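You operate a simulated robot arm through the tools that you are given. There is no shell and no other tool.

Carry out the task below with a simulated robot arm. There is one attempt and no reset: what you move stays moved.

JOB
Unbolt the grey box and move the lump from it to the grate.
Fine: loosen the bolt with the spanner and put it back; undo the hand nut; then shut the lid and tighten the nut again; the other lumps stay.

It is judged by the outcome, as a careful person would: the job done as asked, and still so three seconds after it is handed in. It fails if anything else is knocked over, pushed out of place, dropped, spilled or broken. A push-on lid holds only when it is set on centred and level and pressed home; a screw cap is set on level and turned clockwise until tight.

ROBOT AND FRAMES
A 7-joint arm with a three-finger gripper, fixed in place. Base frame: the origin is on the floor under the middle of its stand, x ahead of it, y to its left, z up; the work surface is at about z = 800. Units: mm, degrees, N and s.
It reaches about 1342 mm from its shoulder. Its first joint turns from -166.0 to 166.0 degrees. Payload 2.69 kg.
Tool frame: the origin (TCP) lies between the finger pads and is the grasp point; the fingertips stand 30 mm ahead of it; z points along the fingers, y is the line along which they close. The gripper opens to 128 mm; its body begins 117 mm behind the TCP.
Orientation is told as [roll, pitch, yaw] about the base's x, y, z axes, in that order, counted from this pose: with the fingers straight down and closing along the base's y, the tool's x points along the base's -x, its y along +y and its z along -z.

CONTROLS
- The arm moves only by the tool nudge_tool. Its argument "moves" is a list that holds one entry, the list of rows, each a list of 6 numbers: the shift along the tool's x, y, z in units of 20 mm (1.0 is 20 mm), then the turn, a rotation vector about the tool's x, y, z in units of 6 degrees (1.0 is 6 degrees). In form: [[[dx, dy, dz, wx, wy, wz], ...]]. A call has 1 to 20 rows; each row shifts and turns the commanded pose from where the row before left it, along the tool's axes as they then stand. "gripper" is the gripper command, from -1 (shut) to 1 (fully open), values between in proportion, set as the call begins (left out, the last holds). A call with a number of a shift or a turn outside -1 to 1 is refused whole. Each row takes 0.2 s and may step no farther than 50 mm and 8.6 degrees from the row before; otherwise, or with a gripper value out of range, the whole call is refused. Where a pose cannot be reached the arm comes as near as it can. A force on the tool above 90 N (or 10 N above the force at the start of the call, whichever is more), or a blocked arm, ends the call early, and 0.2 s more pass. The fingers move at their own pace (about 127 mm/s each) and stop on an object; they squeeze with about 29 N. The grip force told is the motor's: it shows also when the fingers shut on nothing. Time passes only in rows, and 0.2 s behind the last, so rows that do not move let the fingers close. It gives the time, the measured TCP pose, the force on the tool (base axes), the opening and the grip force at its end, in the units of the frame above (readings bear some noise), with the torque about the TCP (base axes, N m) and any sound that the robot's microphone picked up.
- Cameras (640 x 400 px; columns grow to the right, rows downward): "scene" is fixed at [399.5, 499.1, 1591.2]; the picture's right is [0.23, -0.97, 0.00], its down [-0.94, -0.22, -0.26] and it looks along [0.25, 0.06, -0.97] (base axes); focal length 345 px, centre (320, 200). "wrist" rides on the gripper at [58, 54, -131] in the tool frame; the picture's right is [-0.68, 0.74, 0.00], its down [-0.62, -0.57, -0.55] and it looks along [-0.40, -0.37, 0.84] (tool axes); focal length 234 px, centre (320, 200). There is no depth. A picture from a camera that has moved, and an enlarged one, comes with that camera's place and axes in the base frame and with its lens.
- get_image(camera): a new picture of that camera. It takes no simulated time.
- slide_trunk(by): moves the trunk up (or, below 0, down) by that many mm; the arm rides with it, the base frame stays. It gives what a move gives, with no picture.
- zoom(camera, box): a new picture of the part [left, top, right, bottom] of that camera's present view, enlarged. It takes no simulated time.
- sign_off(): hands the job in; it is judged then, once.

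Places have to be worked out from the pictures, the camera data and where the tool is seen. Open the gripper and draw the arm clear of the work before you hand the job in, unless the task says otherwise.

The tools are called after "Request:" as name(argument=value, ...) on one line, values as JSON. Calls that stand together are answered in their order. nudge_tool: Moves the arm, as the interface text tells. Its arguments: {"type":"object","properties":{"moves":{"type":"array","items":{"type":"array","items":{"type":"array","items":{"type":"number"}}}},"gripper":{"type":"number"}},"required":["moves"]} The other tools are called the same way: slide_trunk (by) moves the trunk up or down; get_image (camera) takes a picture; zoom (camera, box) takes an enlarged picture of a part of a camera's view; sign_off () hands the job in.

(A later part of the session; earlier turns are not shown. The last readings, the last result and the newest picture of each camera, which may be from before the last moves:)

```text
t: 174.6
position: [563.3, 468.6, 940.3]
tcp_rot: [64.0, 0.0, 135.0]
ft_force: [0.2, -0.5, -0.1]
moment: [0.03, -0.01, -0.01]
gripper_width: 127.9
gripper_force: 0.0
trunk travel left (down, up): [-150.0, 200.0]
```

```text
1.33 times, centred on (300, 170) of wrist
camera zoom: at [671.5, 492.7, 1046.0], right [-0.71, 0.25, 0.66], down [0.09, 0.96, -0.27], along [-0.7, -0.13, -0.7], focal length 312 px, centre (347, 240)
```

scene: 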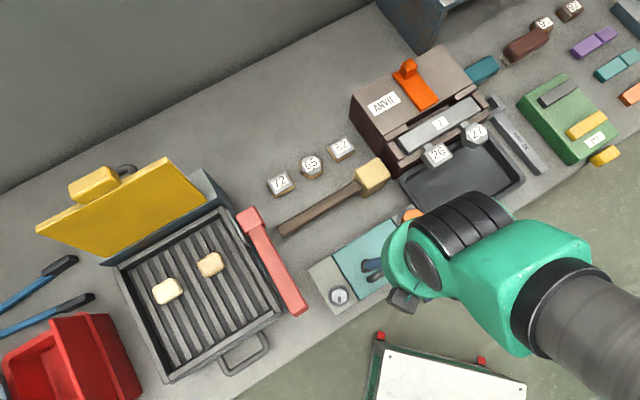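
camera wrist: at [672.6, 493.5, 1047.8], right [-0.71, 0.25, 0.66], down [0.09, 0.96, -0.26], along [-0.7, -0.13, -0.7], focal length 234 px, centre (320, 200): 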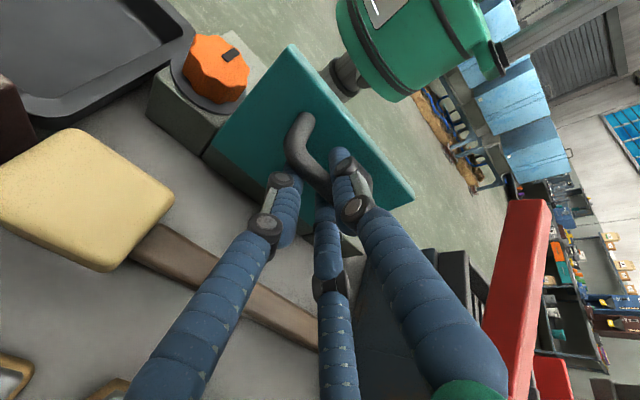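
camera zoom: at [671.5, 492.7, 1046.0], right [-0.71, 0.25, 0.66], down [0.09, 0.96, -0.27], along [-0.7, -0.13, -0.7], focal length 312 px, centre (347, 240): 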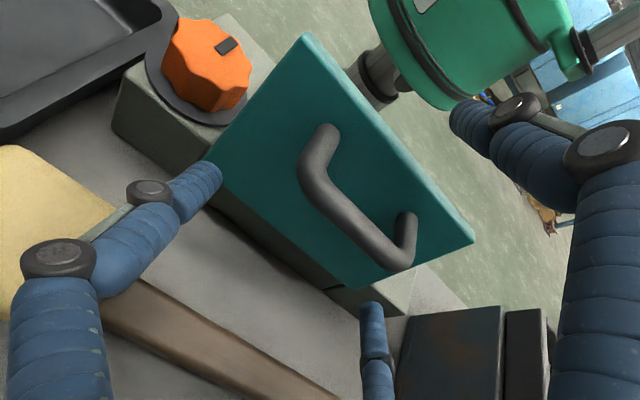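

Both lower fingers are now outside the handle ends. Raising straight up slowly.

Request:
nudge_tool(moves=[[[0, 0.45, -0.22, 0, 0, 0], [0, 0.45, -0.22, 0, 0, 0], [0, 0.45, -0.22, 0, 0, 0], [0, 0.45, -0.22, 0, 0, 0], [0, 0, 0, 0, 0, 0]]])

Request:
zoom(camera="wrist", box=[150, 20, 450, 320])

```text
t: 175.8
position: [555.6, 460.7, 976.4]
tcp_rot: [63.9, 0.0, 134.9]
ft_force: [-0.6, 0.2, 0.2]
moment: [0.02, -0.03, -0.01]
gripper_width: 127.9
gripper_force: 0.0
out of reach, approached as far as the arm can: row 2, 3
trunk travel left (down, up): [-150.0, 200.0]
```

```text
1.33 times, centred on (300, 170) of wrist
camera zoom: at [663.6, 485.1, 1081.7], right [-0.71, 0.25, 0.66], down [0.09, 0.96, -0.27], along [-0.7, -0.13, -0.7], focal length 312 px, centre (347, 240)
```

zoom: 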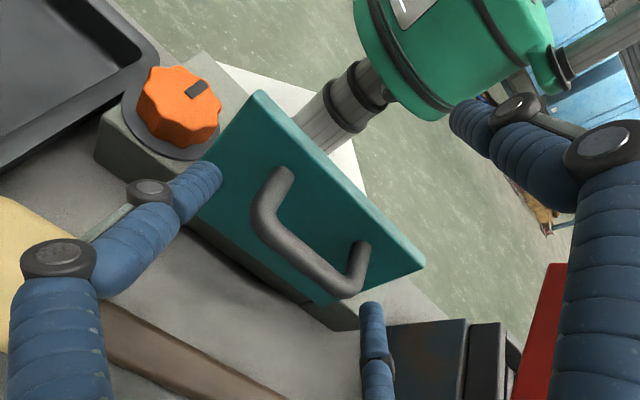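

Rising clear with no contact; lid still upright. Continuing up while reducing the tilt.

Request:
nudge_tool(moves=[[[0, 0.67, -0.33, 0.8, 0, 0], [0, 0.64, -0.39, 0.8, 0, 0], [0, 0.6, -0.44, 0.8, 0, 0], [0, 0.56, -0.49, 0.8, 0, 0], [0, 0.52, -0.54, 0.8, 0, 0], [0, 0.47, -0.58, 0.8, 0, 0], [0, 0, 0, 0, 0, 0]]])

Request:
get_image(camera="wrist")

Request:
get_image(camera="scene")

```text
t: 177.4
position: [557.5, 462.5, 1066.9]
tcp_rot: [35.1, 0.0, 134.8]
ft_force: [-0.5, 0.3, 0.2]
moment: [0.06, -0.1, 0.0]
gripper_width: 128.1
gripper_force: 0.0
trunk travel left (down, up): [-150.0, 200.0]
```

```text
taken
camera wrist: at [620.7, 442.9, 1204.7], right [-0.9, 0.05, 0.42], down [0.12, 0.99, 0.12], along [-0.41, 0.16, -0.9], focal length 234 px, centre (320, 200)
```

wrist: 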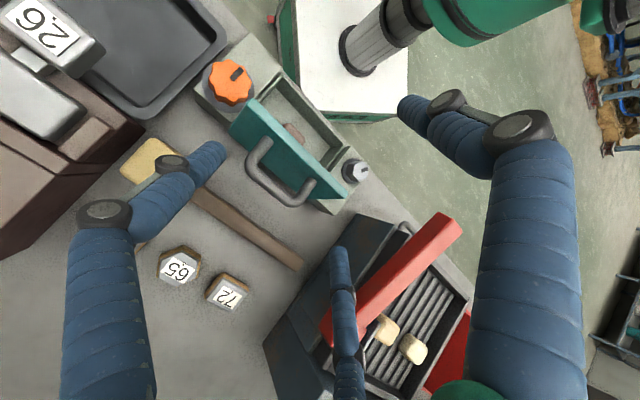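

```text
taken
```

scene: 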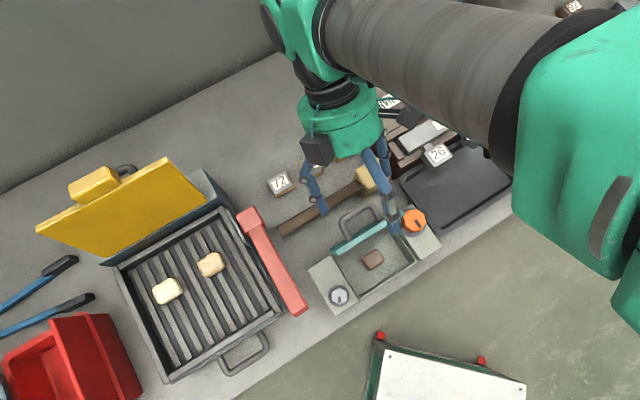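

The lid stands open on its own and the lump is visible. Zooming on the lump and the grate for positions.

Request:
zoom(camera="scene", box=[310, 200, 450, 320])

Request:
zoom(camera="wrist", box=[190, 50, 390, 230])

Request:
zoom(camera="wrist", box=[300, 200, 480, 400])

Request:
zoom(camera="scene", box=[100, 180, 320, 390])

```text
3.33 times, centred on (380, 260) of scene
camera zoom: at [399.5, 499.1, 1591.2], right [0.23, -0.97, 0.0], down [-0.94, -0.22, -0.26], along [0.25, 0.06, -0.97], focal length 1151 px, centre (120, 0)
```

zoom: 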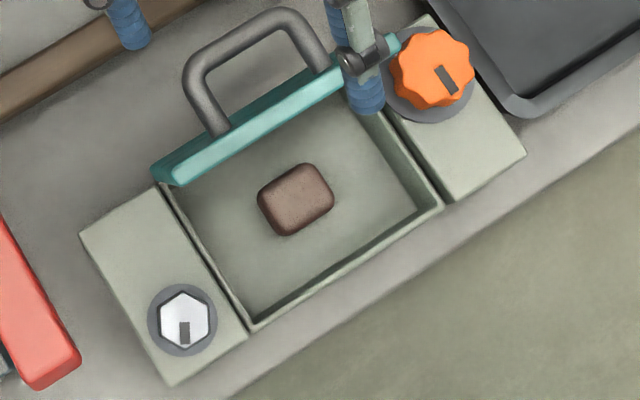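

```text
2.22 times, centred on (290, 140) of wrist
camera zoom: at [620.7, 442.9, 1204.7], right [-0.9, 0.05, 0.42], down [0.12, 0.99, 0.12], along [-0.41, 0.16, -0.9], focal length 520 px, centre (387, 333)
```

zoom: 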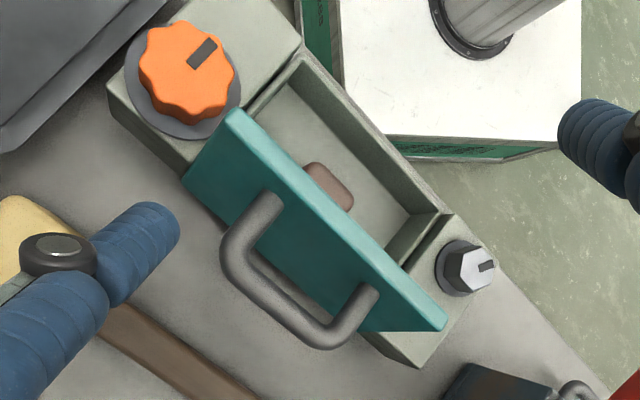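

```text
2.00 times, centred on (390, 300) of wrist
camera zoom: at [620.7, 442.9, 1204.7], right [-0.9, 0.05, 0.42], down [0.12, 0.99, 0.12], along [-0.41, 0.16, -0.9], focal length 468 px, centre (180, 0)
```

zoom: 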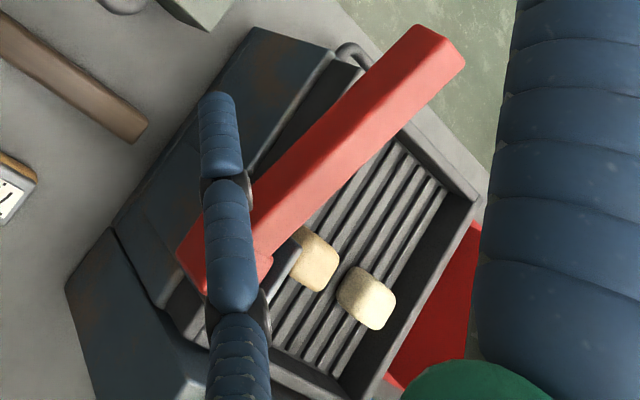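

```text
1.90 times, centred on (210, 285) of scene
camera zoom: at [399.5, 499.1, 1591.2], right [0.23, -0.97, 0.0], down [-0.94, -0.22, -0.26], along [0.25, 0.06, -0.97], focal length 658 px, centre (530, 38)
```

zoom: 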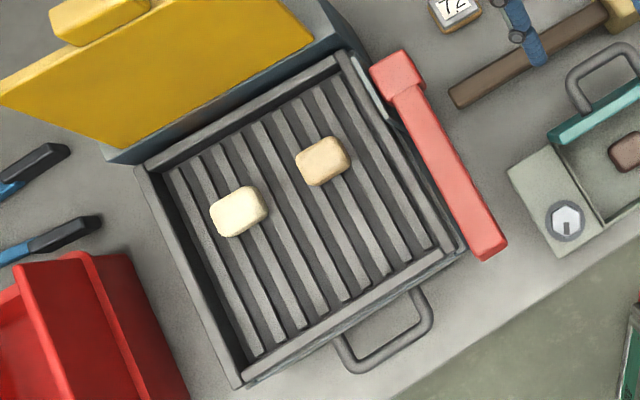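

The pale lump on the grate is at about (339, 770, 939), the tan one at (403, 708); grate spans roughly u −377…−144, v 647…873. The lump in the box is near (493, 402). I'll level the hand, and view the box interior and open lid from the front.

Request:
nudge_tool(moves=[[[0, 0.4, -0.6, 0.975, 0, 0], [0, 0.35, -0.65, 0.975, 0, 0], [0, 0.3, -0.7, 0.975, 0, 0], [0, 0.2, -0.7, 0.975, 0, 0], [0, 0.1, -0.7, 0.975, 0, 0], [0, 0, -0.7, 0.975, 0, 0], [0, 0, 0, 0, 0, 0]]])

Request:
nudge_tool(moves=[[[0, 0.9, 0, 0, 0, 0], [0, 0.9, 0, 0, 0, 0], [0, 0.9, 0, 0, 0, 0], [0, 0.9, 0, 0, 0, 0], [0, 0.9, 0, 0, 0, 0], [0, 0.9, 0, 0, 0, 0], [0, 0.9, 0, 0, 0, 0], [0, 0.9, 0, 0, 0, 0], [0, 0, 0.9, 0, 0, 0], [0, 0, 0.9, 0, 0, 0], [0, 0, 0.9, 0, 0, 0], [0, 0, 0, 0, 0, 0]]])

Request:
get_image(camera="wrist")

Request:
get_image(camera="scene")

```text
t: 179.0
position: [561.3, 463.9, 1153.6]
tcp_rot: [0.0, 0.0, 135.1]
ft_force: [-0.7, -1.0, 0.9]
moment: [0.01, -0.03, -0.02]
gripper_width: 128.1
gripper_force: 0.0
trunk travel left (down, up): [-150.0, 200.0]
```

```text
t: 181.6
position: [459.4, 364.6, 1099.6]
tcp_rot: [0.0, -0.1, 135.0]
ft_force: [0.0, -0.2, 0.6]
moment: [0.0, 0.0, -0.02]
gripper_width: 128.1
gripper_force: 0.0
trunk travel left (down, up): [-150.0, 200.0]
```

```text
taken
camera wrist: at [462.1, 284.7, 1230.8], right [-1.0, -0.04, 0.0], down [-0.03, 0.84, 0.55], along [-0.02, 0.55, -0.84], focal length 234 px, centre (320, 200)
```

wrist: 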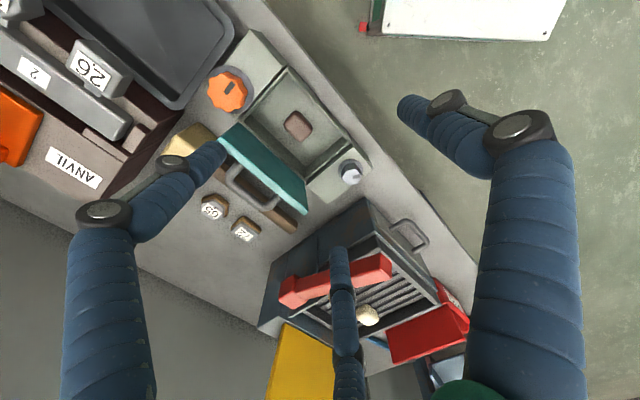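

```text
taken
```

scene: 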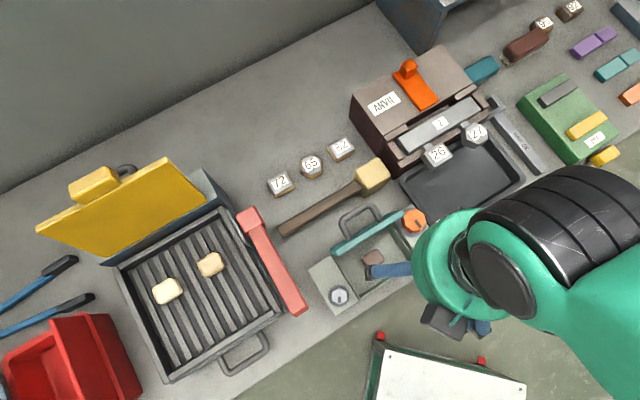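

Request:
zoom(camera="wrist", box=[200, 30, 370, 220])

Request:
zoom(camera="scene", box=[310, 200, 430, 310])

```text
2.11 times, centred on (285, 125) of wrist
camera zoom: at [462.1, 284.7, 1230.8], right [-1.0, -0.04, 0.0], down [-0.03, 0.84, 0.55], along [-0.02, 0.55, -0.84], focal length 493 px, centre (394, 358)
```

zoom: 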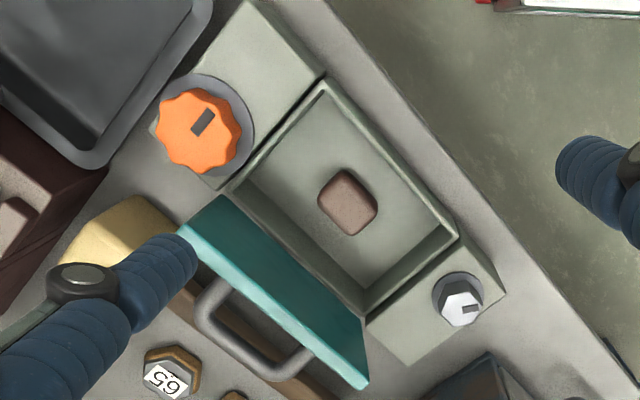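

```text
3.64 times, centred on (370, 255) of scene
camera zoom: at [399.5, 499.1, 1591.2], right [0.23, -0.97, 0.0], down [-0.94, -0.22, -0.26], along [0.25, 0.06, -0.97], focal length 1256 px, centre (138, 0)
```

zoom: 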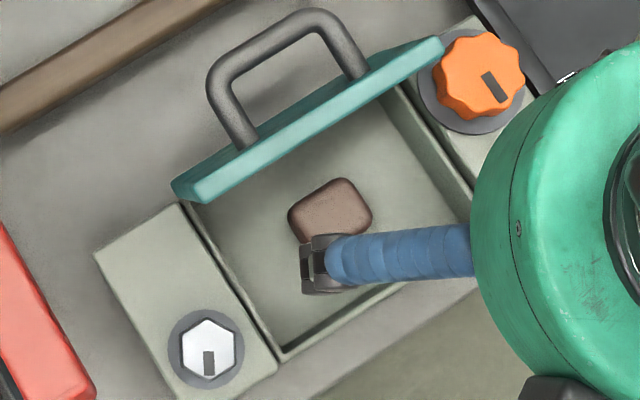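

The lump is at about u=69, v=634 in the box (base ≈ (497, 400)), top near z≈825–830. The lid stands upright (underside plane v≈675). I'll approach with the hand turned to yaw −45°, leaning 9° forward so it clears the lid, and fingers pre-closed to ~58 mm.

Request:
nudge_tool(moves=[[[0, 0, 0, 0, 0, 1], [0, 0, 0, 0, 0, 1], [0, 0, 0, 0, 0, 1], [0, 0, 0, 0, 0, 1], [0, 0, 0, 0, 0, 1], [0, 0, 0, 0, 0, 1], [0, 0, 0, 0, 0, 1], [0, 0, 0, 0, 0, 1], [0, 0, 0, 0, 0, 1], [0, 0, 0, 0, 0, 1], [0, 0, 0, 0, 0, 1], [0, 0, 0, 0, 0, 1], [0, 0, 0, 0, 0, 1], [0, 0, 0, 0, 0, 1], [0, 0, 0, 0, 0, 1]]], gripper=-0.094)

Request:
nudge_tool(moves=[[[0, 0, 0, 0, 0, 1], [0, 0, 0, 0, 0, 1], [0, 0, 0, 0, 0, 1], [0, 0, 0, 0, 0, 1], [0, 0, 0, 0, 0, 1], [0, 0, 0, 0, 0, 1], [0, 0, 0, 0, 0, 1], [0, 0, 0, 0, 0, 1], [0, 0, 0, 0, 0, 1], [0, 0, 0, 0, 0, 1], [0, 0, 0, 0, 0, 1], [0, 0, 0, 0, 0, 1], [0, 0, 0, 0, 0, 1], [0, 0, 0, 0, 0, 1], [0, 0, 0, 0, 0, 1], [0, 0, 0, 0, 0, 0]]])

Request:
get_image(camera="wrist")

Request:
zoom(camera="scene", box=[310, 180, 470, 320])

```text
t: 184.8
position: [459.3, 363.7, 1100.0]
tcp_rot: [0.1, 0.1, 44.9]
ft_force: [-0.7, 0.7, 0.1]
moment: [0.0, 0.0, -0.02]
gripper_width: 58.1
gripper_force: 0.2
trunk travel left (down, up): [-150.0, 200.0]
```

```text
t: 188.2
position: [458.3, 363.9, 1099.7]
tcp_rot: [0.0, 0.1, -45.1]
ft_force: [0.3, 0.0, -0.7]
moment: [0.0, 0.02, -0.02]
gripper_width: 57.8
gripper_force: 0.0
trunk travel left (down, up): [-150.0, 200.0]
```

```text
taken
camera wrist: at [455.4, 442.4, 1231.0], right [1.0, 0.04, 0.0], down [0.03, -0.83, 0.55], along [0.02, -0.55, -0.84], focal length 234 px, centre (320, 200)
```

wrist: 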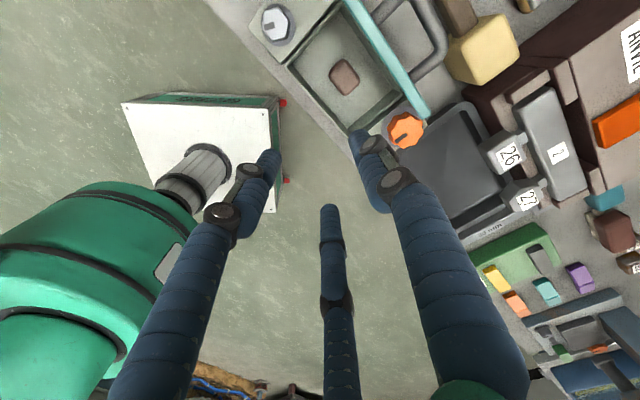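

```text
2.86 times, centred on (390, 250) of scene
camera zoom: at [399.5, 499.1, 1591.2], right [0.23, -0.97, 0.0], down [-0.94, -0.22, -0.26], along [0.25, 0.06, -0.97], focal length 987 px, centre (120, 57)
```

zoom: 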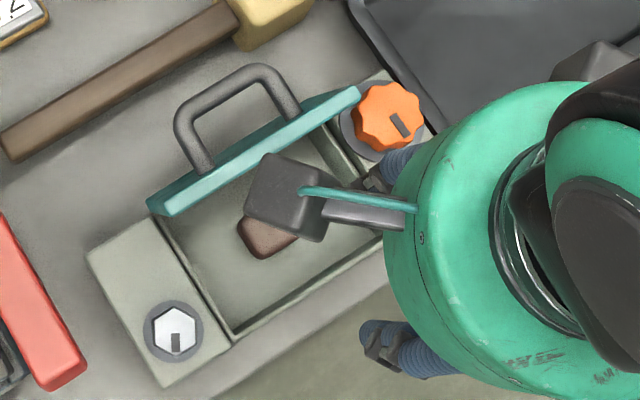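

Zooming on the lump from this side to triangulate it better.

Request:
zoom(camera="wrist", box=[260, 0, 450, 160])

```text
2.50 times, centred on (355, 80) of wrist
camera zoom: at [455.4, 442.4, 1231.0], right [1.0, 0.04, 0.0], down [0.03, -0.83, 0.55], along [0.02, -0.55, -0.84], focal length 585 px, centre (232, 500)
```

zoom: 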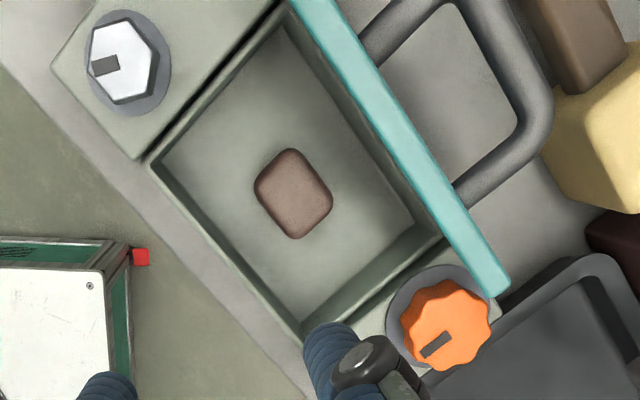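

Lump centre ≈ u 65.6, v 634 (42×34 mm); the lid leans ~84°. Moving over it, leaning 11°, and descending to just above the box rim.

Request:
nudge_tool(moves=[[[0.03, 0.715, 0, 0, 0, 0], [0.03, 0.715, 0, 0, 0, 0], [0, 0.715, 0, 0, 0, 0], [0, 0, 0, -0.917, 0, 0], [0, 0, 0, -0.917, 0, 0], [0, -0.191, 0.982, 0, 0, 0], [0, -0.191, 0.982, 0, 0, 0], [0, -0.191, 0.982, 0, 0, 0], [0, -0.191, 0.982, 0, 0, 0], [0, -0.191, 0.982, 0, 0, 0], [0, -0.191, 0.982, 0, 0, 0], [0, -0.191, 0.982, 0, 0, 0], [0, -0.191, 0.982, 0, 0, 0], [0, 0, 0, 0, 0, 0]]])

Request:
get_image(camera="wrist")

Request:
zoom(camera="scene", box=[310, 180, 470, 320])

```text
t: 190.9
position: [499.9, 407.1, 978.3]
tcp_rot: [13.4, -0.2, -45.2]
ft_force: [-2.4, 6.0, 40.4]
moment: [1.89, -1.46, 0.21]
gripper_width: 71.7
gripper_force: 10.2
trunk travel left (down, up): [-150.0, 200.0]
stopped in row 13: the force on the tool passed its limit at 98 N (the readings are from after the stop); the commanded pose is now the measured one
```

```text
taken
camera wrist: at [473.9, 463.2, 1117.2], right [0.98, 0.03, 0.17], down [-0.05, -0.91, 0.4], along [0.17, -0.41, -0.9], focal length 234 px, centre (320, 200)
```

wrist: 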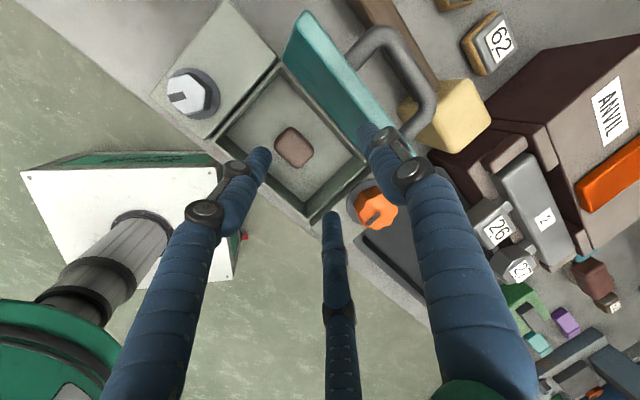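

```text
2.86 times, centred on (390, 250) of scene
camera zoom: at [399.5, 499.1, 1591.2], right [0.23, -0.97, 0.0], down [-0.94, -0.22, -0.26], along [0.25, 0.06, -0.97], focal length 987 px, centre (120, 57)
```

zoom: 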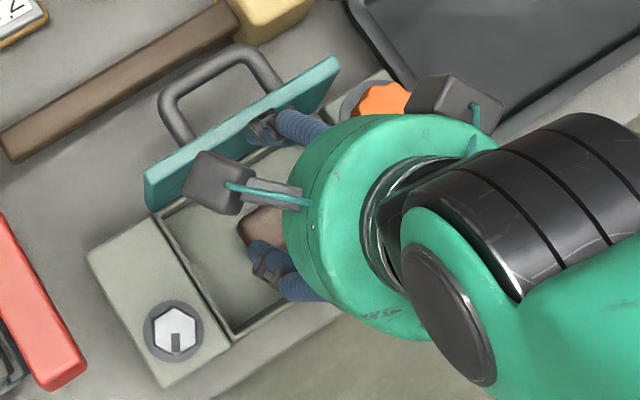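

The thumb came down onto the lid's top edge (force stop). Raising straight up immediately and checking that the lid and box are unharmed.

Request:
nudge_tool(moves=[[[0, 0.2, -0.9, 0, 0, 0], [0, 0.2, -0.9, 0, 0, 0], [0, 0.2, -0.9, 0, 0, 0], [0, 0, 0, 0, 0, 0]]])

Request:
get_image(camera="wrist")

Request:
zoom(camera="scene", box=[310, 180, 470, 320])

Request:
zoom(camera="wrist", box=[160, 0, 440, 220])

```text
t: 191.9
position: [496.5, 404.0, 1024.9]
tcp_rot: [12.7, -0.1, -45.1]
ft_force: [-0.4, 0.3, -0.4]
moment: [0.03, -0.05, 0.0]
gripper_width: 58.0
gripper_force: 0.1
trunk travel left (down, up): [-150.0, 200.0]
```

```text
taken
camera wrist: at [472.5, 461.2, 1164.7], right [0.99, 0.03, 0.16], down [-0.04, -0.91, 0.41], along [0.16, -0.41, -0.9], focal length 234 px, centre (320, 200)
```

wrist: 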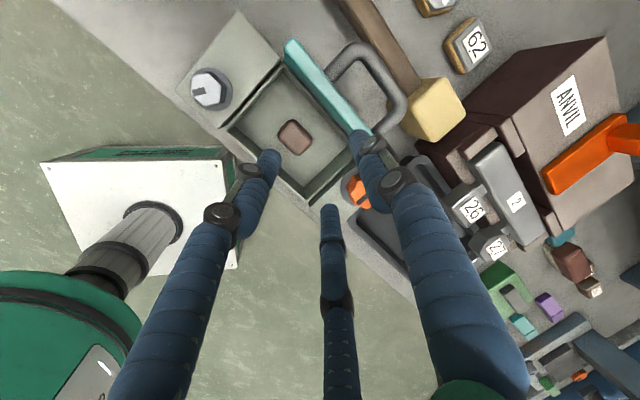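

```text
2.86 times, centred on (390, 250) of scene
camera zoom: at [399.5, 499.1, 1591.2], right [0.23, -0.97, 0.0], down [-0.94, -0.22, -0.26], along [0.25, 0.06, -0.97], focal length 987 px, centre (120, 57)
```

zoom: 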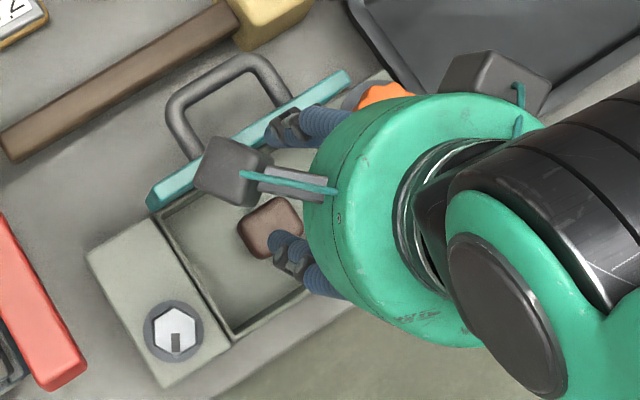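

```text
1.82 times, centred on (300, 110) of wrist
camera zoom: at [472.5, 461.2, 1164.7], right [0.99, 0.03, 0.16], down [-0.04, -0.91, 0.41], along [0.16, -0.41, -0.9], focal length 426 px, centre (356, 364)
```

zoom: 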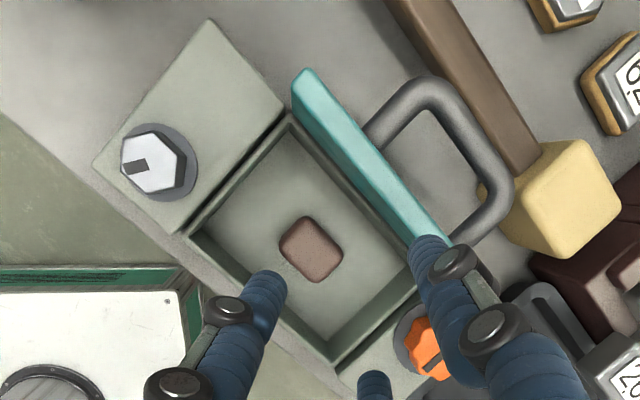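

The lid is intact and now stands a bit further back (top edge v≈683–697). The hinge holds by friction, so I'll gently push the lid ~15 mm further back with the thumb from the front to make room.

Request:
nudge_tool(moves=[[[0, -0.755, -0.17, 0, 0, 0], [0, -0.755, -0.17, 0, 0, 0], [0, -0.2, 0.9, 0, 0, 0], [0, -0.2, 0.9, 0, 0, 0], [0, -0.2, 0.9, 0, 0, 0], [0, -0.18, 0.76, 0, 0, 0], [0, 0, 0, 0, 0, 0]]])

Request:
zoom(camera="wrist", box=[160, 0, 440, 220])

Request:
zoom(camera="scene", box=[310, 180, 470, 320])

```text
t: 193.5
position: [473.5, 382.6, 954.1]
tcp_rot: [12.7, -0.1, -45.1]
ft_force: [-1.1, 0.1, -0.2]
moment: [0.0, 0.02, 0.01]
gripper_width: 57.8
gripper_force: 0.1
trunk travel left (down, up): [-150.0, 200.0]
```

```text
1.82 times, centred on (300, 110) of wrist
camera zoom: at [449.2, 440.2, 1093.5], right [0.99, 0.03, 0.16], down [-0.04, -0.91, 0.41], along [0.16, -0.41, -0.9], focal length 426 px, centre (356, 364)
```

zoom: 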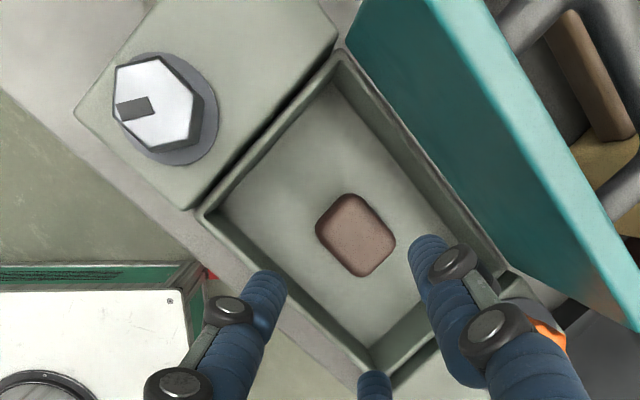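

```text
2.86 times, centred on (390, 250) of scene
camera zoom: at [399.5, 499.1, 1591.2], right [0.23, -0.97, 0.0], down [-0.94, -0.22, -0.26], along [0.25, 0.06, -0.97], focal length 987 px, centre (120, 57)
```

zoom: 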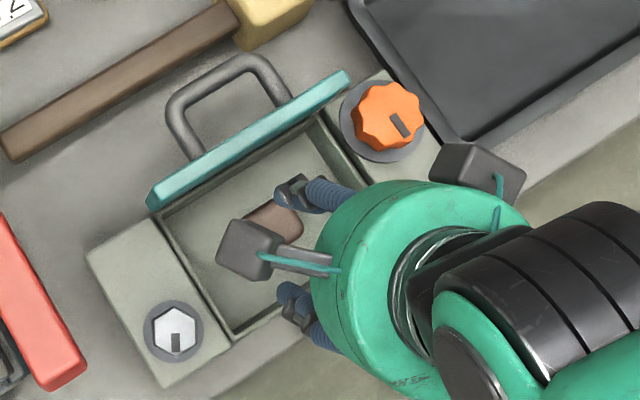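

Good – the lid underside is now clear of the descent path. Shifting 18 mm back over the lump and descending to the rim level, watching force.

Request:
nudge_tool(moves=[[[0, 0.45, 0.1, 0, 0, 0], [0, 0.45, 0.1, 0, 0, 0], [0, 0, 0, 0, 0, 0]]])

Request:
nudge_tool(moves=[[[0, -0.12, 0.53, 0, 0, 0], [0, -0.12, 0.53, 0, 0, 0], [0, -0.12, 0.53, 0, 0, 0], [0, -0.12, 0.53, 0, 0, 0], [0, -0.12, 0.53, 0, 0, 0], [0, 0, 0, 0, 0, 0]]])

Request:
zoom(camera="wrist", box=[160, 0, 440, 220])

Request:
zoom(camera="scene", box=[310, 180, 470, 320])

```text
t: 194.3
position: [488.3, 394.8, 954.4]
tcp_rot: [12.6, -0.2, -45.1]
ft_force: [-1.0, 0.6, -1.3]
moment: [0.0, 0.03, 0.03]
gripper_width: 58.1
gripper_force: 0.0
trunk travel left (down, up): [-150.0, 200.0]
```

```text
t: 195.7
position: [489.0, 394.4, 900.9]
tcp_rot: [12.6, 0.0, -45.1]
ft_force: [-0.5, -0.6, -0.6]
moment: [-0.02, 0.04, 0.0]
gripper_width: 57.9
gripper_force: 0.0
trunk travel left (down, up): [-150.0, 200.0]
```

```text
1.82 times, centred on (300, 110) of wrist
camera zoom: at [463.5, 451.8, 1040.7], right [0.99, 0.03, 0.16], down [-0.04, -0.91, 0.41], along [0.16, -0.41, -0.9], focal length 426 px, centre (356, 364)
```

zoom: 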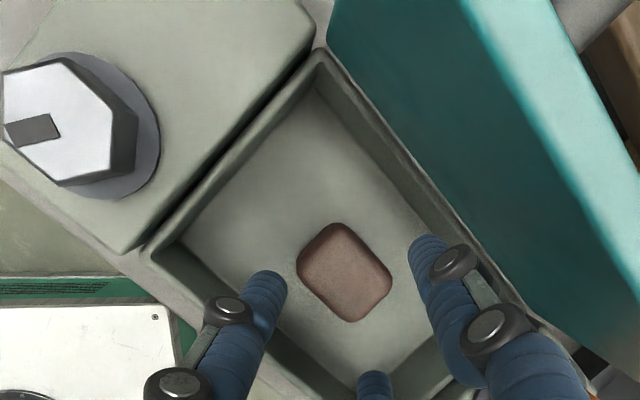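

```text
2.86 times, centred on (390, 250) of scene
camera zoom: at [399.5, 499.1, 1591.2], right [0.23, -0.97, 0.0], down [-0.94, -0.22, -0.26], along [0.25, 0.06, -0.97], focal length 987 px, centre (120, 57)
```

zoom: 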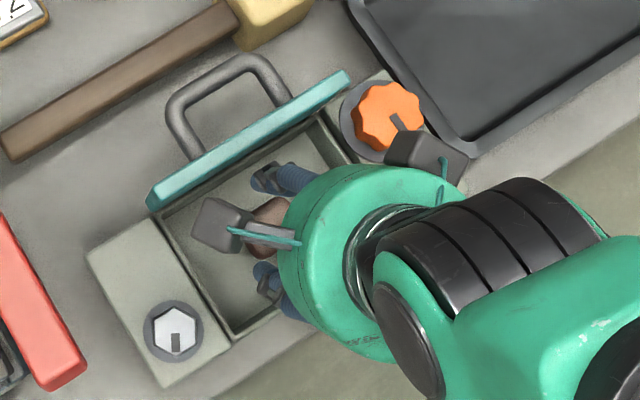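

No contact. Lump is 3 mm to the left of centre; correcting and descending into the box in small steps.

Request:
nudge_tool(moves=[[[0.15, 0, 0, 0, 0, 0], [0, -0.11, 0.488, 0, 0, 0], [0, -0.11, 0.488, 0, 0, 0], [0, -0.11, 0.488, 0, 0, 0], [0, -0.11, 0.488, 0, 0, 0], [0, 0, 0, 0, 0, 0]]])

Request:
zoom(camera="wrist", box=[160, 40, 440, 260])

```text
t: 197.1
position: [486.3, 396.7, 860.0]
tcp_rot: [12.7, -0.1, -45.1]
ft_force: [0.1, 0.3, 0.3]
moment: [0.0, 0.0, -0.02]
gripper_width: 58.0
gripper_force: 0.2
trunk travel left (down, up): [-150.0, 200.0]
```

```text
1.82 times, centred on (300, 150) of wrist
camera zoom: at [461.6, 454.0, 1000.3], right [0.99, 0.03, 0.16], down [-0.04, -0.91, 0.41], along [0.16, -0.41, -0.9], focal length 426 px, centre (356, 291)
```

zoom: 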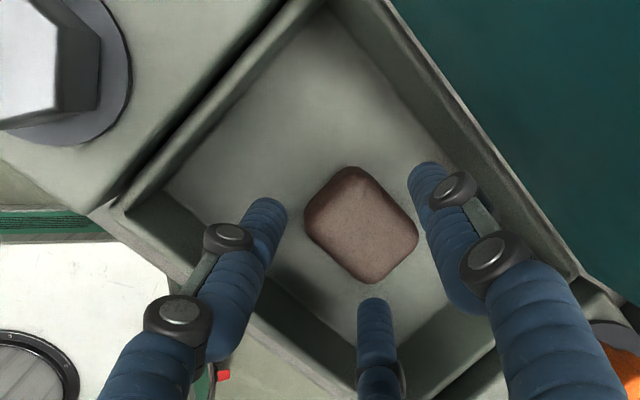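

Fingers are inside the box around the lump with no contact. Lowering 15 mm more.

Request:
nudge_tool(moves=[[[0, -0.05, 0.244, 0, 0, 0], [0, -0.05, 0.244, 0, 0, 0], [0, -0.05, 0.244, 0, 0, 0], [0, 0, 0, 0, 0, 0]]])

Request:
zoom(camera="wrist", box=[160, 40, 440, 260])

```text
t: 198.1
position: [486.5, 396.9, 846.8]
tcp_rot: [12.7, -0.1, -45.1]
ft_force: [-0.3, 0.0, 0.2]
moment: [0.01, -0.01, -0.02]
gripper_width: 58.1
gripper_force: 0.1
trunk travel left (down, up): [-150.0, 200.0]
```

```text
1.82 times, centred on (300, 150) of wrist
camera zoom: at [461.7, 454.7, 986.0], right [0.99, 0.03, 0.16], down [-0.04, -0.91, 0.41], along [0.16, -0.41, -0.9], focal length 426 px, centre (356, 291)
```

zoom: 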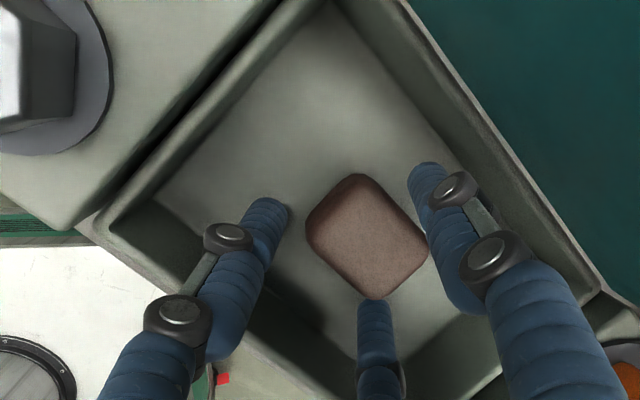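

Lowering 4 mm more, then closing on the lump.

Request:
nudge_tool(moves=[[[0, -0.045, 0.2, 0, 0, 0], [0, 0, 0, 0, 0, 0]]])

Request:
nudge_tool(moves=[[[0, 0, 0, 0, 0, 0], [0, 0, 0, 0, 0, 0], [0, 0, 0, 0, 0, 0], [0, 0, 0, 0, 0, 0]]], gripper=-1)

Request:
zoom(camera="wrist", box=[160, 40, 440, 260])

```text
t: 198.7
position: [487.5, 396.4, 842.1]
tcp_rot: [12.7, -0.1, -45.1]
ft_force: [-0.4, -0.4, 0.2]
moment: [0.01, 0.01, 0.01]
gripper_width: 58.2
gripper_force: 0.0
trunk travel left (down, up): [-150.0, 200.0]
```

```text
t: 199.7
position: [485.2, 398.0, 842.0]
tcp_rot: [12.7, -0.2, -45.1]
ft_force: [0.1, 0.9, 0.9]
moment: [0.02, -0.01, 0.01]
gripper_width: 51.3
gripper_force: 29.3
trunk travel left (down, up): [-150.0, 200.0]
```

```text
1.82 times, centred on (300, 150) of wrist
camera zoom: at [461.7, 454.9, 981.9], right [0.99, 0.03, 0.16], down [-0.04, -0.91, 0.41], along [0.16, -0.41, -0.9], focal length 426 px, centre (356, 291)
```

zoom: 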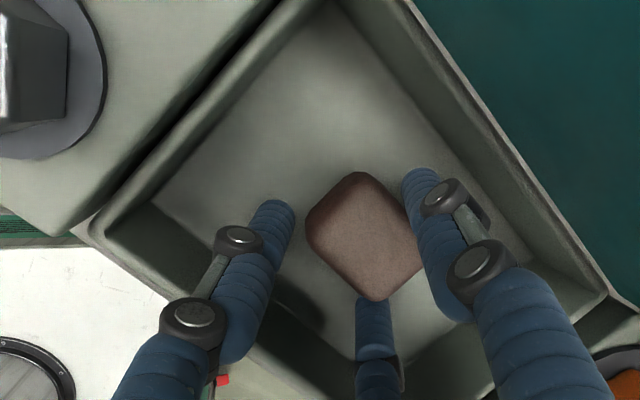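

Checking whether the grip has settled.

Request:
nudge_tool(moves=[[[0, 0, 0, 0, 0, 0], [0, 0, 0, 0, 0, 0], [0, 0, 0, 0, 0, 0]]])

Request:
get_image(camera="wrist")

```text
t: 200.5
position: [486.5, 397.7, 842.2]
tcp_rot: [12.7, -0.1, -45.1]
ft_force: [1.2, 1.2, 2.2]
moment: [0.03, -0.01, -0.02]
gripper_width: 51.2
gripper_force: 29.0
trunk travel left (down, up): [-150.0, 200.0]
```

```text
taken
camera wrist: at [461.7, 454.9, 981.9], right [0.99, 0.03, 0.16], down [-0.04, -0.91, 0.41], along [0.16, -0.41, -0.9], focal length 234 px, centre (320, 200)
```

wrist: 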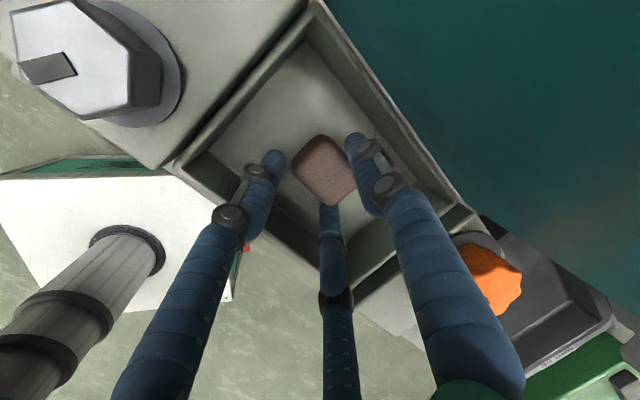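

Grip is stable at 51 mm. Lifting 12 mm to test the hold.

Request:
nudge_tool(moves=[[[0, 0.022, -0.1, 0, 0, 0], [0, 0.022, -0.1, 0, 0, 0], [0, 0.044, -0.195, 0, 0, 0], [0, 0.044, -0.195, 0, 0, 0], [0, 0, 0, 0, 0, 0]]])

Request:
zoom(camera="wrist", box=[160, 40, 440, 260])

```text
t: 201.7
position: [485.9, 397.0, 852.8]
tcp_rot: [12.7, -0.2, -45.1]
ft_force: [0.5, 0.3, -0.9]
moment: [-0.01, 0.01, 0.02]
gripper_width: 51.3
gripper_force: 28.6
trunk travel left (down, up): [-150.0, 200.0]
```

```text
1.82 times, centred on (300, 150) of wrist
camera zoom: at [461.3, 454.9, 993.8], right [0.99, 0.03, 0.16], down [-0.04, -0.91, 0.41], along [0.16, -0.41, -0.9], focal length 426 px, centre (356, 291)
```

zoom: 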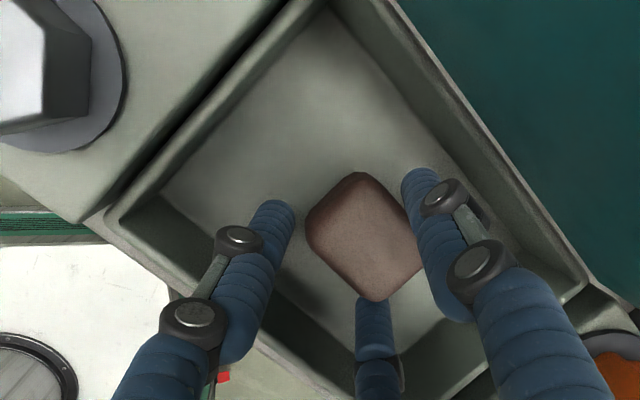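

The lump is held. Lifting it straight up out of the box.

Request:
nudge_tool(moves=[[[0, 0.11, -0.488, 0, 0, 0], [0, 0.11, -0.488, 0, 0, 0], [0, 0.16, -0.73, 0, 0, 0], [0, 0.16, -0.73, 0, 0, 0], [0, 0.16, -0.73, 0, 0, 0], [0, 0.219, -0.976, 0, 0, 0], [0, 0.219, -0.976, 0, 0, 0], [0, 0.219, -0.976, 0, 0, 0], [0, 0.219, -0.976, 0, 0, 0], [0, 0.219, -0.976, 0, 0, 0], [0, 0.219, -0.976, 0, 0, 0], [0, 0.219, -0.976, 0, 0, 0], [0, 0.219, -0.976, 0, 0, 0], [0, 0.219, -0.976, 0, 0, 0], [0, 0.219, -0.976, 0, 0, 0], [0, 0, 0, 0, 0, 0]]])

Request:
get_image(camera="wrist")

Request:
get_image(camera="scene")

```text
t: 205.1
position: [485.5, 396.5, 1120.0]
tcp_rot: [12.7, -0.1, -45.1]
ft_force: [-0.1, 0.1, 0.1]
moment: [0.01, -0.02, 0.01]
gripper_width: 51.3
gripper_force: 29.4
trunk travel left (down, up): [-150.0, 200.0]
```

```text
taken
camera wrist: at [459.9, 453.3, 1259.0], right [0.99, 0.03, 0.16], down [-0.04, -0.91, 0.41], along [0.16, -0.41, -0.9], focal length 234 px, centre (320, 200)
```

wrist: 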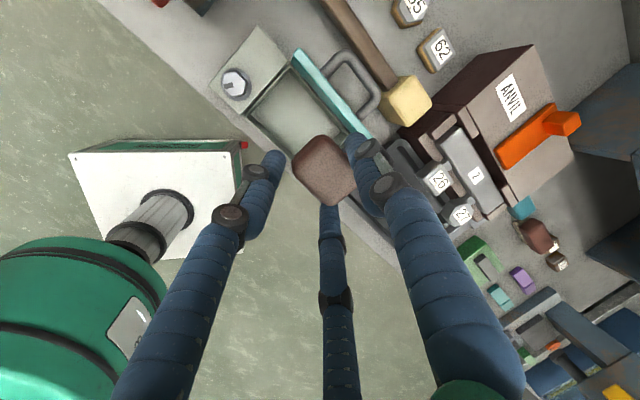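

```text
taken
```

scene: 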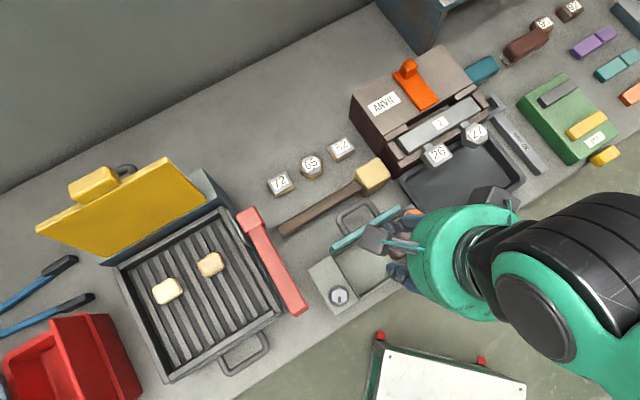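

Lump is out and held. Levelling the hand, raising to z≈1150, and traversing left over the lever to above the front half of the grate (u≈−256, v≈689).

Request:
nudge_tool(moves=[[[0, 0, -0.75, 0.7, 0, 0], [0, 0, -0.75, 0.7, 0, 0], [0, 0, 0, 0.717, 0, 0], [0.5, 0.1, 0, 0, 0, 0], [0.966, 0.198, 0, 0, 0, 0], [0.966, 0.198, 0, 0, 0, 0], [0.966, 0.198, 0, 0, 0, 0], [0.966, 0.198, 0, 0, 0, 0], [0.966, 0.198, 0, 0, 0, 0], [0.966, 0.198, 0, 0, 0, 0], [0.966, 0.198, 0, 0, 0, 0], [0.966, 0.198, 0, 0, 0, 0], [0.966, 0.198, 0, 0, 0, 0], [0.966, 0.198, 0, 0, 0, 0], [0.966, 0.198, 0, 0, 0, 0], [0.966, 0.198, 0, 0, 0, 0], [0.966, 0.198, 0, 0, 0, 0], [0.966, 0.198, 0, 0, 0, 0], [0.966, 0.198, 0, 0, 0, 0], [0.966, 0.198, 0, 0, 0, 0]]])

Request:
get_image(camera="wrist")

Request:
get_image(camera="scene")

```text
t: 209.3
position: [304.4, 665.6, 1146.2]
tcp_rot: [0.0, -0.2, -45.0]
ft_force: [-0.6, -0.5, -1.1]
moment: [0.03, 0.01, 0.0]
gripper_width: 51.5
gripper_force: 29.3
trunk travel left (down, up): [-150.0, 200.0]
```

```text
taken
camera wrist: at [300.1, 743.6, 1277.0], right [1.0, 0.04, 0.0], down [0.03, -0.83, 0.55], along [0.02, -0.55, -0.83], focal length 234 px, centre (320, 200)
```

wrist: 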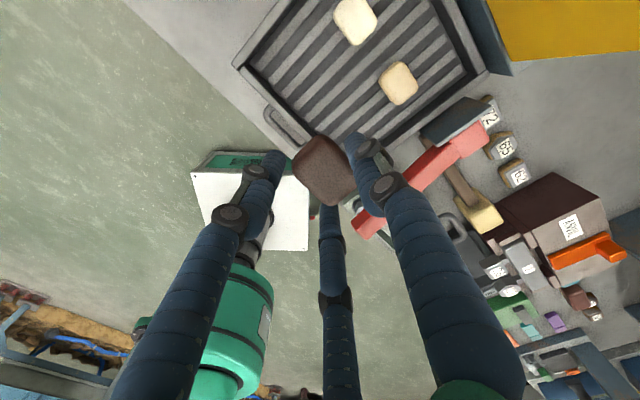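

```text
taken
```

scene: 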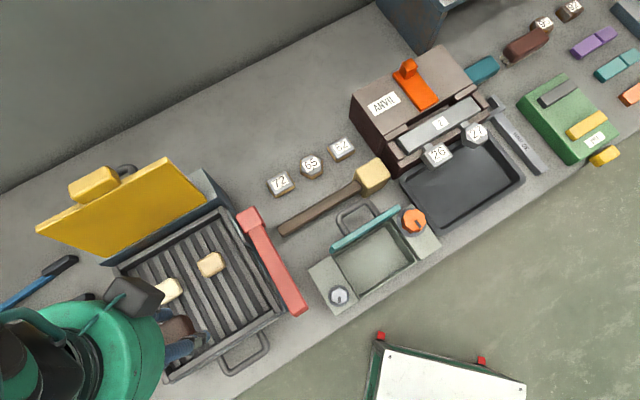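

Zooming in on the grate to select the landing spot accurately.

Request:
zoom(camera="wrist", box=[220, 0, 520, 220])

Request:
zoom(camera="scene", box=[90, 180, 320, 400])

```text
1.82 times, centred on (370, 110) of wrist
camera zoom: at [300.1, 743.6, 1277.0], right [1.0, 0.04, 0.0], down [0.03, -0.83, 0.55], along [0.02, -0.55, -0.83], focal length 426 px, centre (229, 364)
```

zoom: 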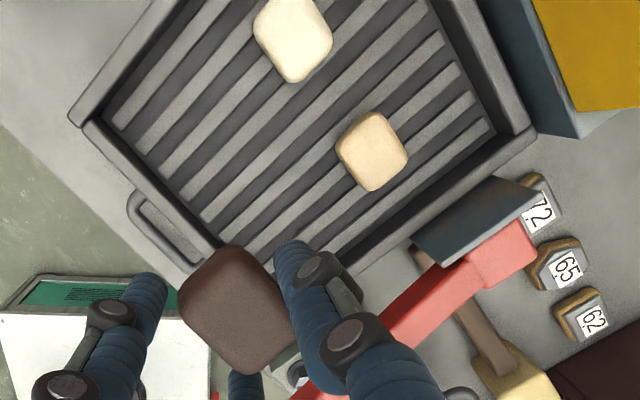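

```text
1.82 times, centred on (205, 290) of scene
camera zoom: at [399.5, 499.1, 1591.2], right [0.23, -0.97, 0.0], down [-0.94, -0.22, -0.26], along [0.25, 0.06, -0.97], focal length 628 px, centre (529, 36)
```

zoom: 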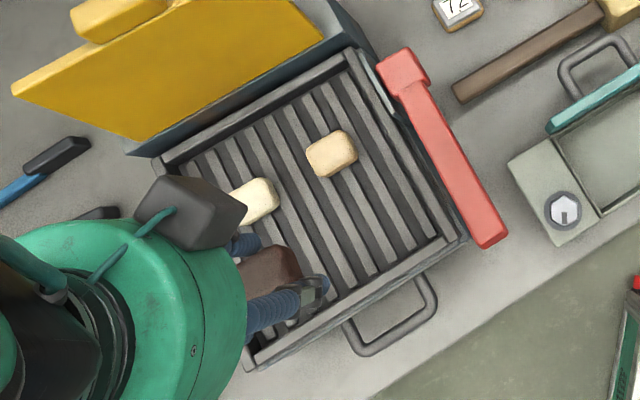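

Landing spot: lump at u≈−259, v≈708, well away from the other two lumps (≈87 mm). Shifting 13 mm back and lowering most of the way.

Request:
nudge_tool(moves=[[[0, 0.65, 0, 0, 0, 0], [0, 0, 0.95, 0, 0, 0], [0, 0, 0.95, 0, 0, 0], [0, 0, 0.95, 0, 0, 0], [0, 0, 0.95, 0, 0, 0], [0, 0, 0.95, 0, 0, 0], [0, 0, 0.95, 0, 0, 0], [0, 0, 0.95, 0, 0, 0], [0, 0, 0.95, 0, 0, 0], [0, 0, 0, 0, 0, 0]]])

Request:
get_image(camera="wrist")

Request:
zoom(camera="scene", box=[90, 180, 320, 400])

```text
t: 211.5
position: [312.1, 675.6, 995.3]
tcp_rot: [0.0, 0.0, -45.2]
ft_force: [-0.7, 1.3, -0.7]
moment: [-0.03, 0.0, 0.02]
gripper_width: 51.6
gripper_force: 28.9
trunk travel left (down, up): [-150.0, 200.0]
```

```text
taken
camera wrist: at [309.2, 754.4, 1126.1], right [1.0, 0.04, 0.0], down [0.03, -0.83, 0.55], along [0.02, -0.55, -0.83], focal length 234 px, centre (320, 200)
```

wrist: 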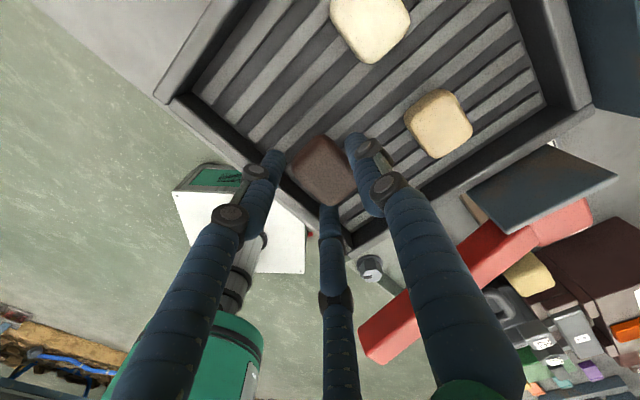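

```text
1.82 times, centred on (205, 290) of scene
camera zoom: at [399.5, 499.1, 1591.2], right [0.23, -0.97, 0.0], down [-0.94, -0.22, -0.26], along [0.25, 0.06, -0.97], focal length 628 px, centre (529, 36)
```

zoom: 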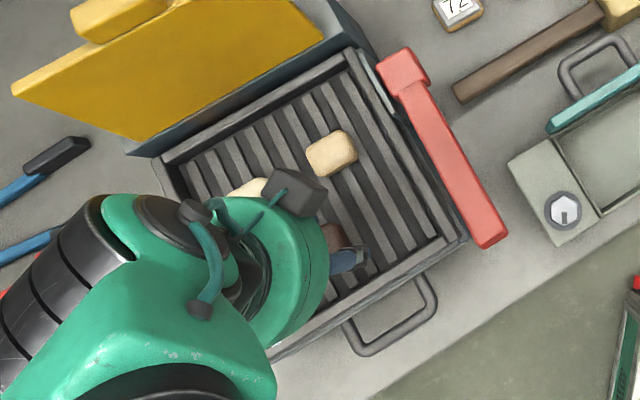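

Well inside the rim with clearance to the other lumps. Lowering on toward contact in small steps.

Request:
nudge_tool(moves=[[[0, 0, 0.6, 0, 0, 0], [0, 0, 0.5, 0, 0, 0], [0, 0, 0.3, 0, 0, 0], [0, 0, 0.2, 0, 0, 0], [0, 0, 0, 0, 0, 0]]])

Request:
zoom(camera="wrist", box=[200, 60, 460, 260])

```text
t: 212.7
position: [313.8, 675.9, 966.6]
tcp_rot: [0.3, 0.0, -45.1]
ft_force: [-1.6, -1.1, 19.8]
moment: [0.24, -0.27, 0.01]
gripper_width: 51.6
gripper_force: 29.0
trunk travel left (down, up): [-150.0, 200.0]
```

```text
2.00 times, centred on (330, 160) of wrist
camera zoom: at [309.8, 753.3, 1096.8], right [1.0, 0.04, 0.0], down [0.03, -0.84, 0.55], along [0.02, -0.55, -0.84], focal length 468 px, centre (300, 280)
```

zoom: 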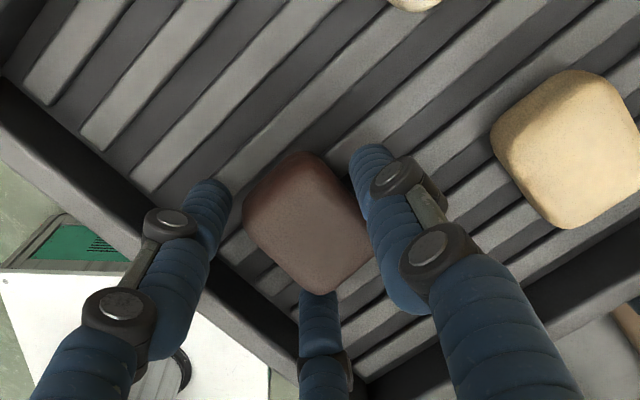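

Contact felt at the lump's back edge: the lump is tilted because I levelled the hand after gripping. I'll raise 12 mm, lean the hand forward 12.7° again so the lump is flat, and set it down.

Request:
nudge_tool(moves=[[[0, 0, -0.6, 0, 0, 0], [0, 0, 0, -0.7, 0, 0], [0, 0, 0, -0.7, 0, 0], [0, 0, 0, -0.717, 0, 0], [0, 0, 0, 0, 0, 0]]])

Request:
nudge_tool(moves=[[[0, -0.055, 0.244, 0, 0, 0], [0, -0.055, 0.244, 0, 0, 0], [0, -0.022, 0.098, 0, 0, 0], [0, 0, 0, 0, 0, 0]]])

Request:
zoom(camera="wrist", box=[200, 60, 460, 260])

```text
t: 213.9
position: [313.6, 673.6, 975.5]
tcp_rot: [12.7, -0.1, -45.2]
ft_force: [-0.8, 0.1, -1.2]
moment: [0.0, -0.02, 0.02]
gripper_width: 51.3
gripper_force: 28.9
trunk travel left (down, up): [-150.0, 200.0]
```

```text
t: 214.9
position: [312.9, 674.1, 962.8]
tcp_rot: [12.7, -0.1, -45.1]
ft_force: [-0.3, -0.2, -1.2]
moment: [0.01, 0.03, -0.01]
gripper_width: 51.6
gripper_force: 29.0
trunk travel left (down, up): [-150.0, 200.0]
```

```text
2.00 times, centred on (330, 160) of wrist
camera zoom: at [288.1, 732.0, 1101.9], right [0.99, 0.03, 0.16], down [-0.04, -0.91, 0.41], along [0.16, -0.41, -0.9], focal length 468 px, centre (300, 280)
```

zoom: 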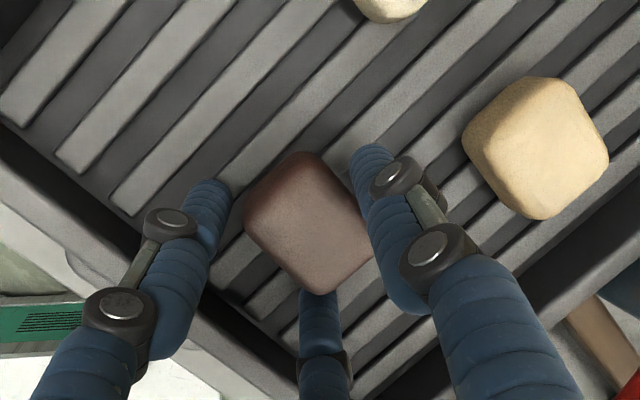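

Flat now; continuing down in 2 mm steps until contact.

Request:
nudge_tool(moves=[[[0, -0.022, 0.098, 0, 0, 0], [0, -0.022, 0.098, 0, 0, 0], [0, 0, 0, 0, 0, 0]]])

```text
t: 215.7
position: [313.2, 675.4, 960.7]
tcp_rot: [12.9, -0.1, -45.2]
ft_force: [-3.5, -5.6, 24.0]
moment: [-0.43, 0.19, 0.01]
gripper_width: 51.6
gripper_force: 28.6
trunk travel left (down, up): [-150.0, 200.0]
```

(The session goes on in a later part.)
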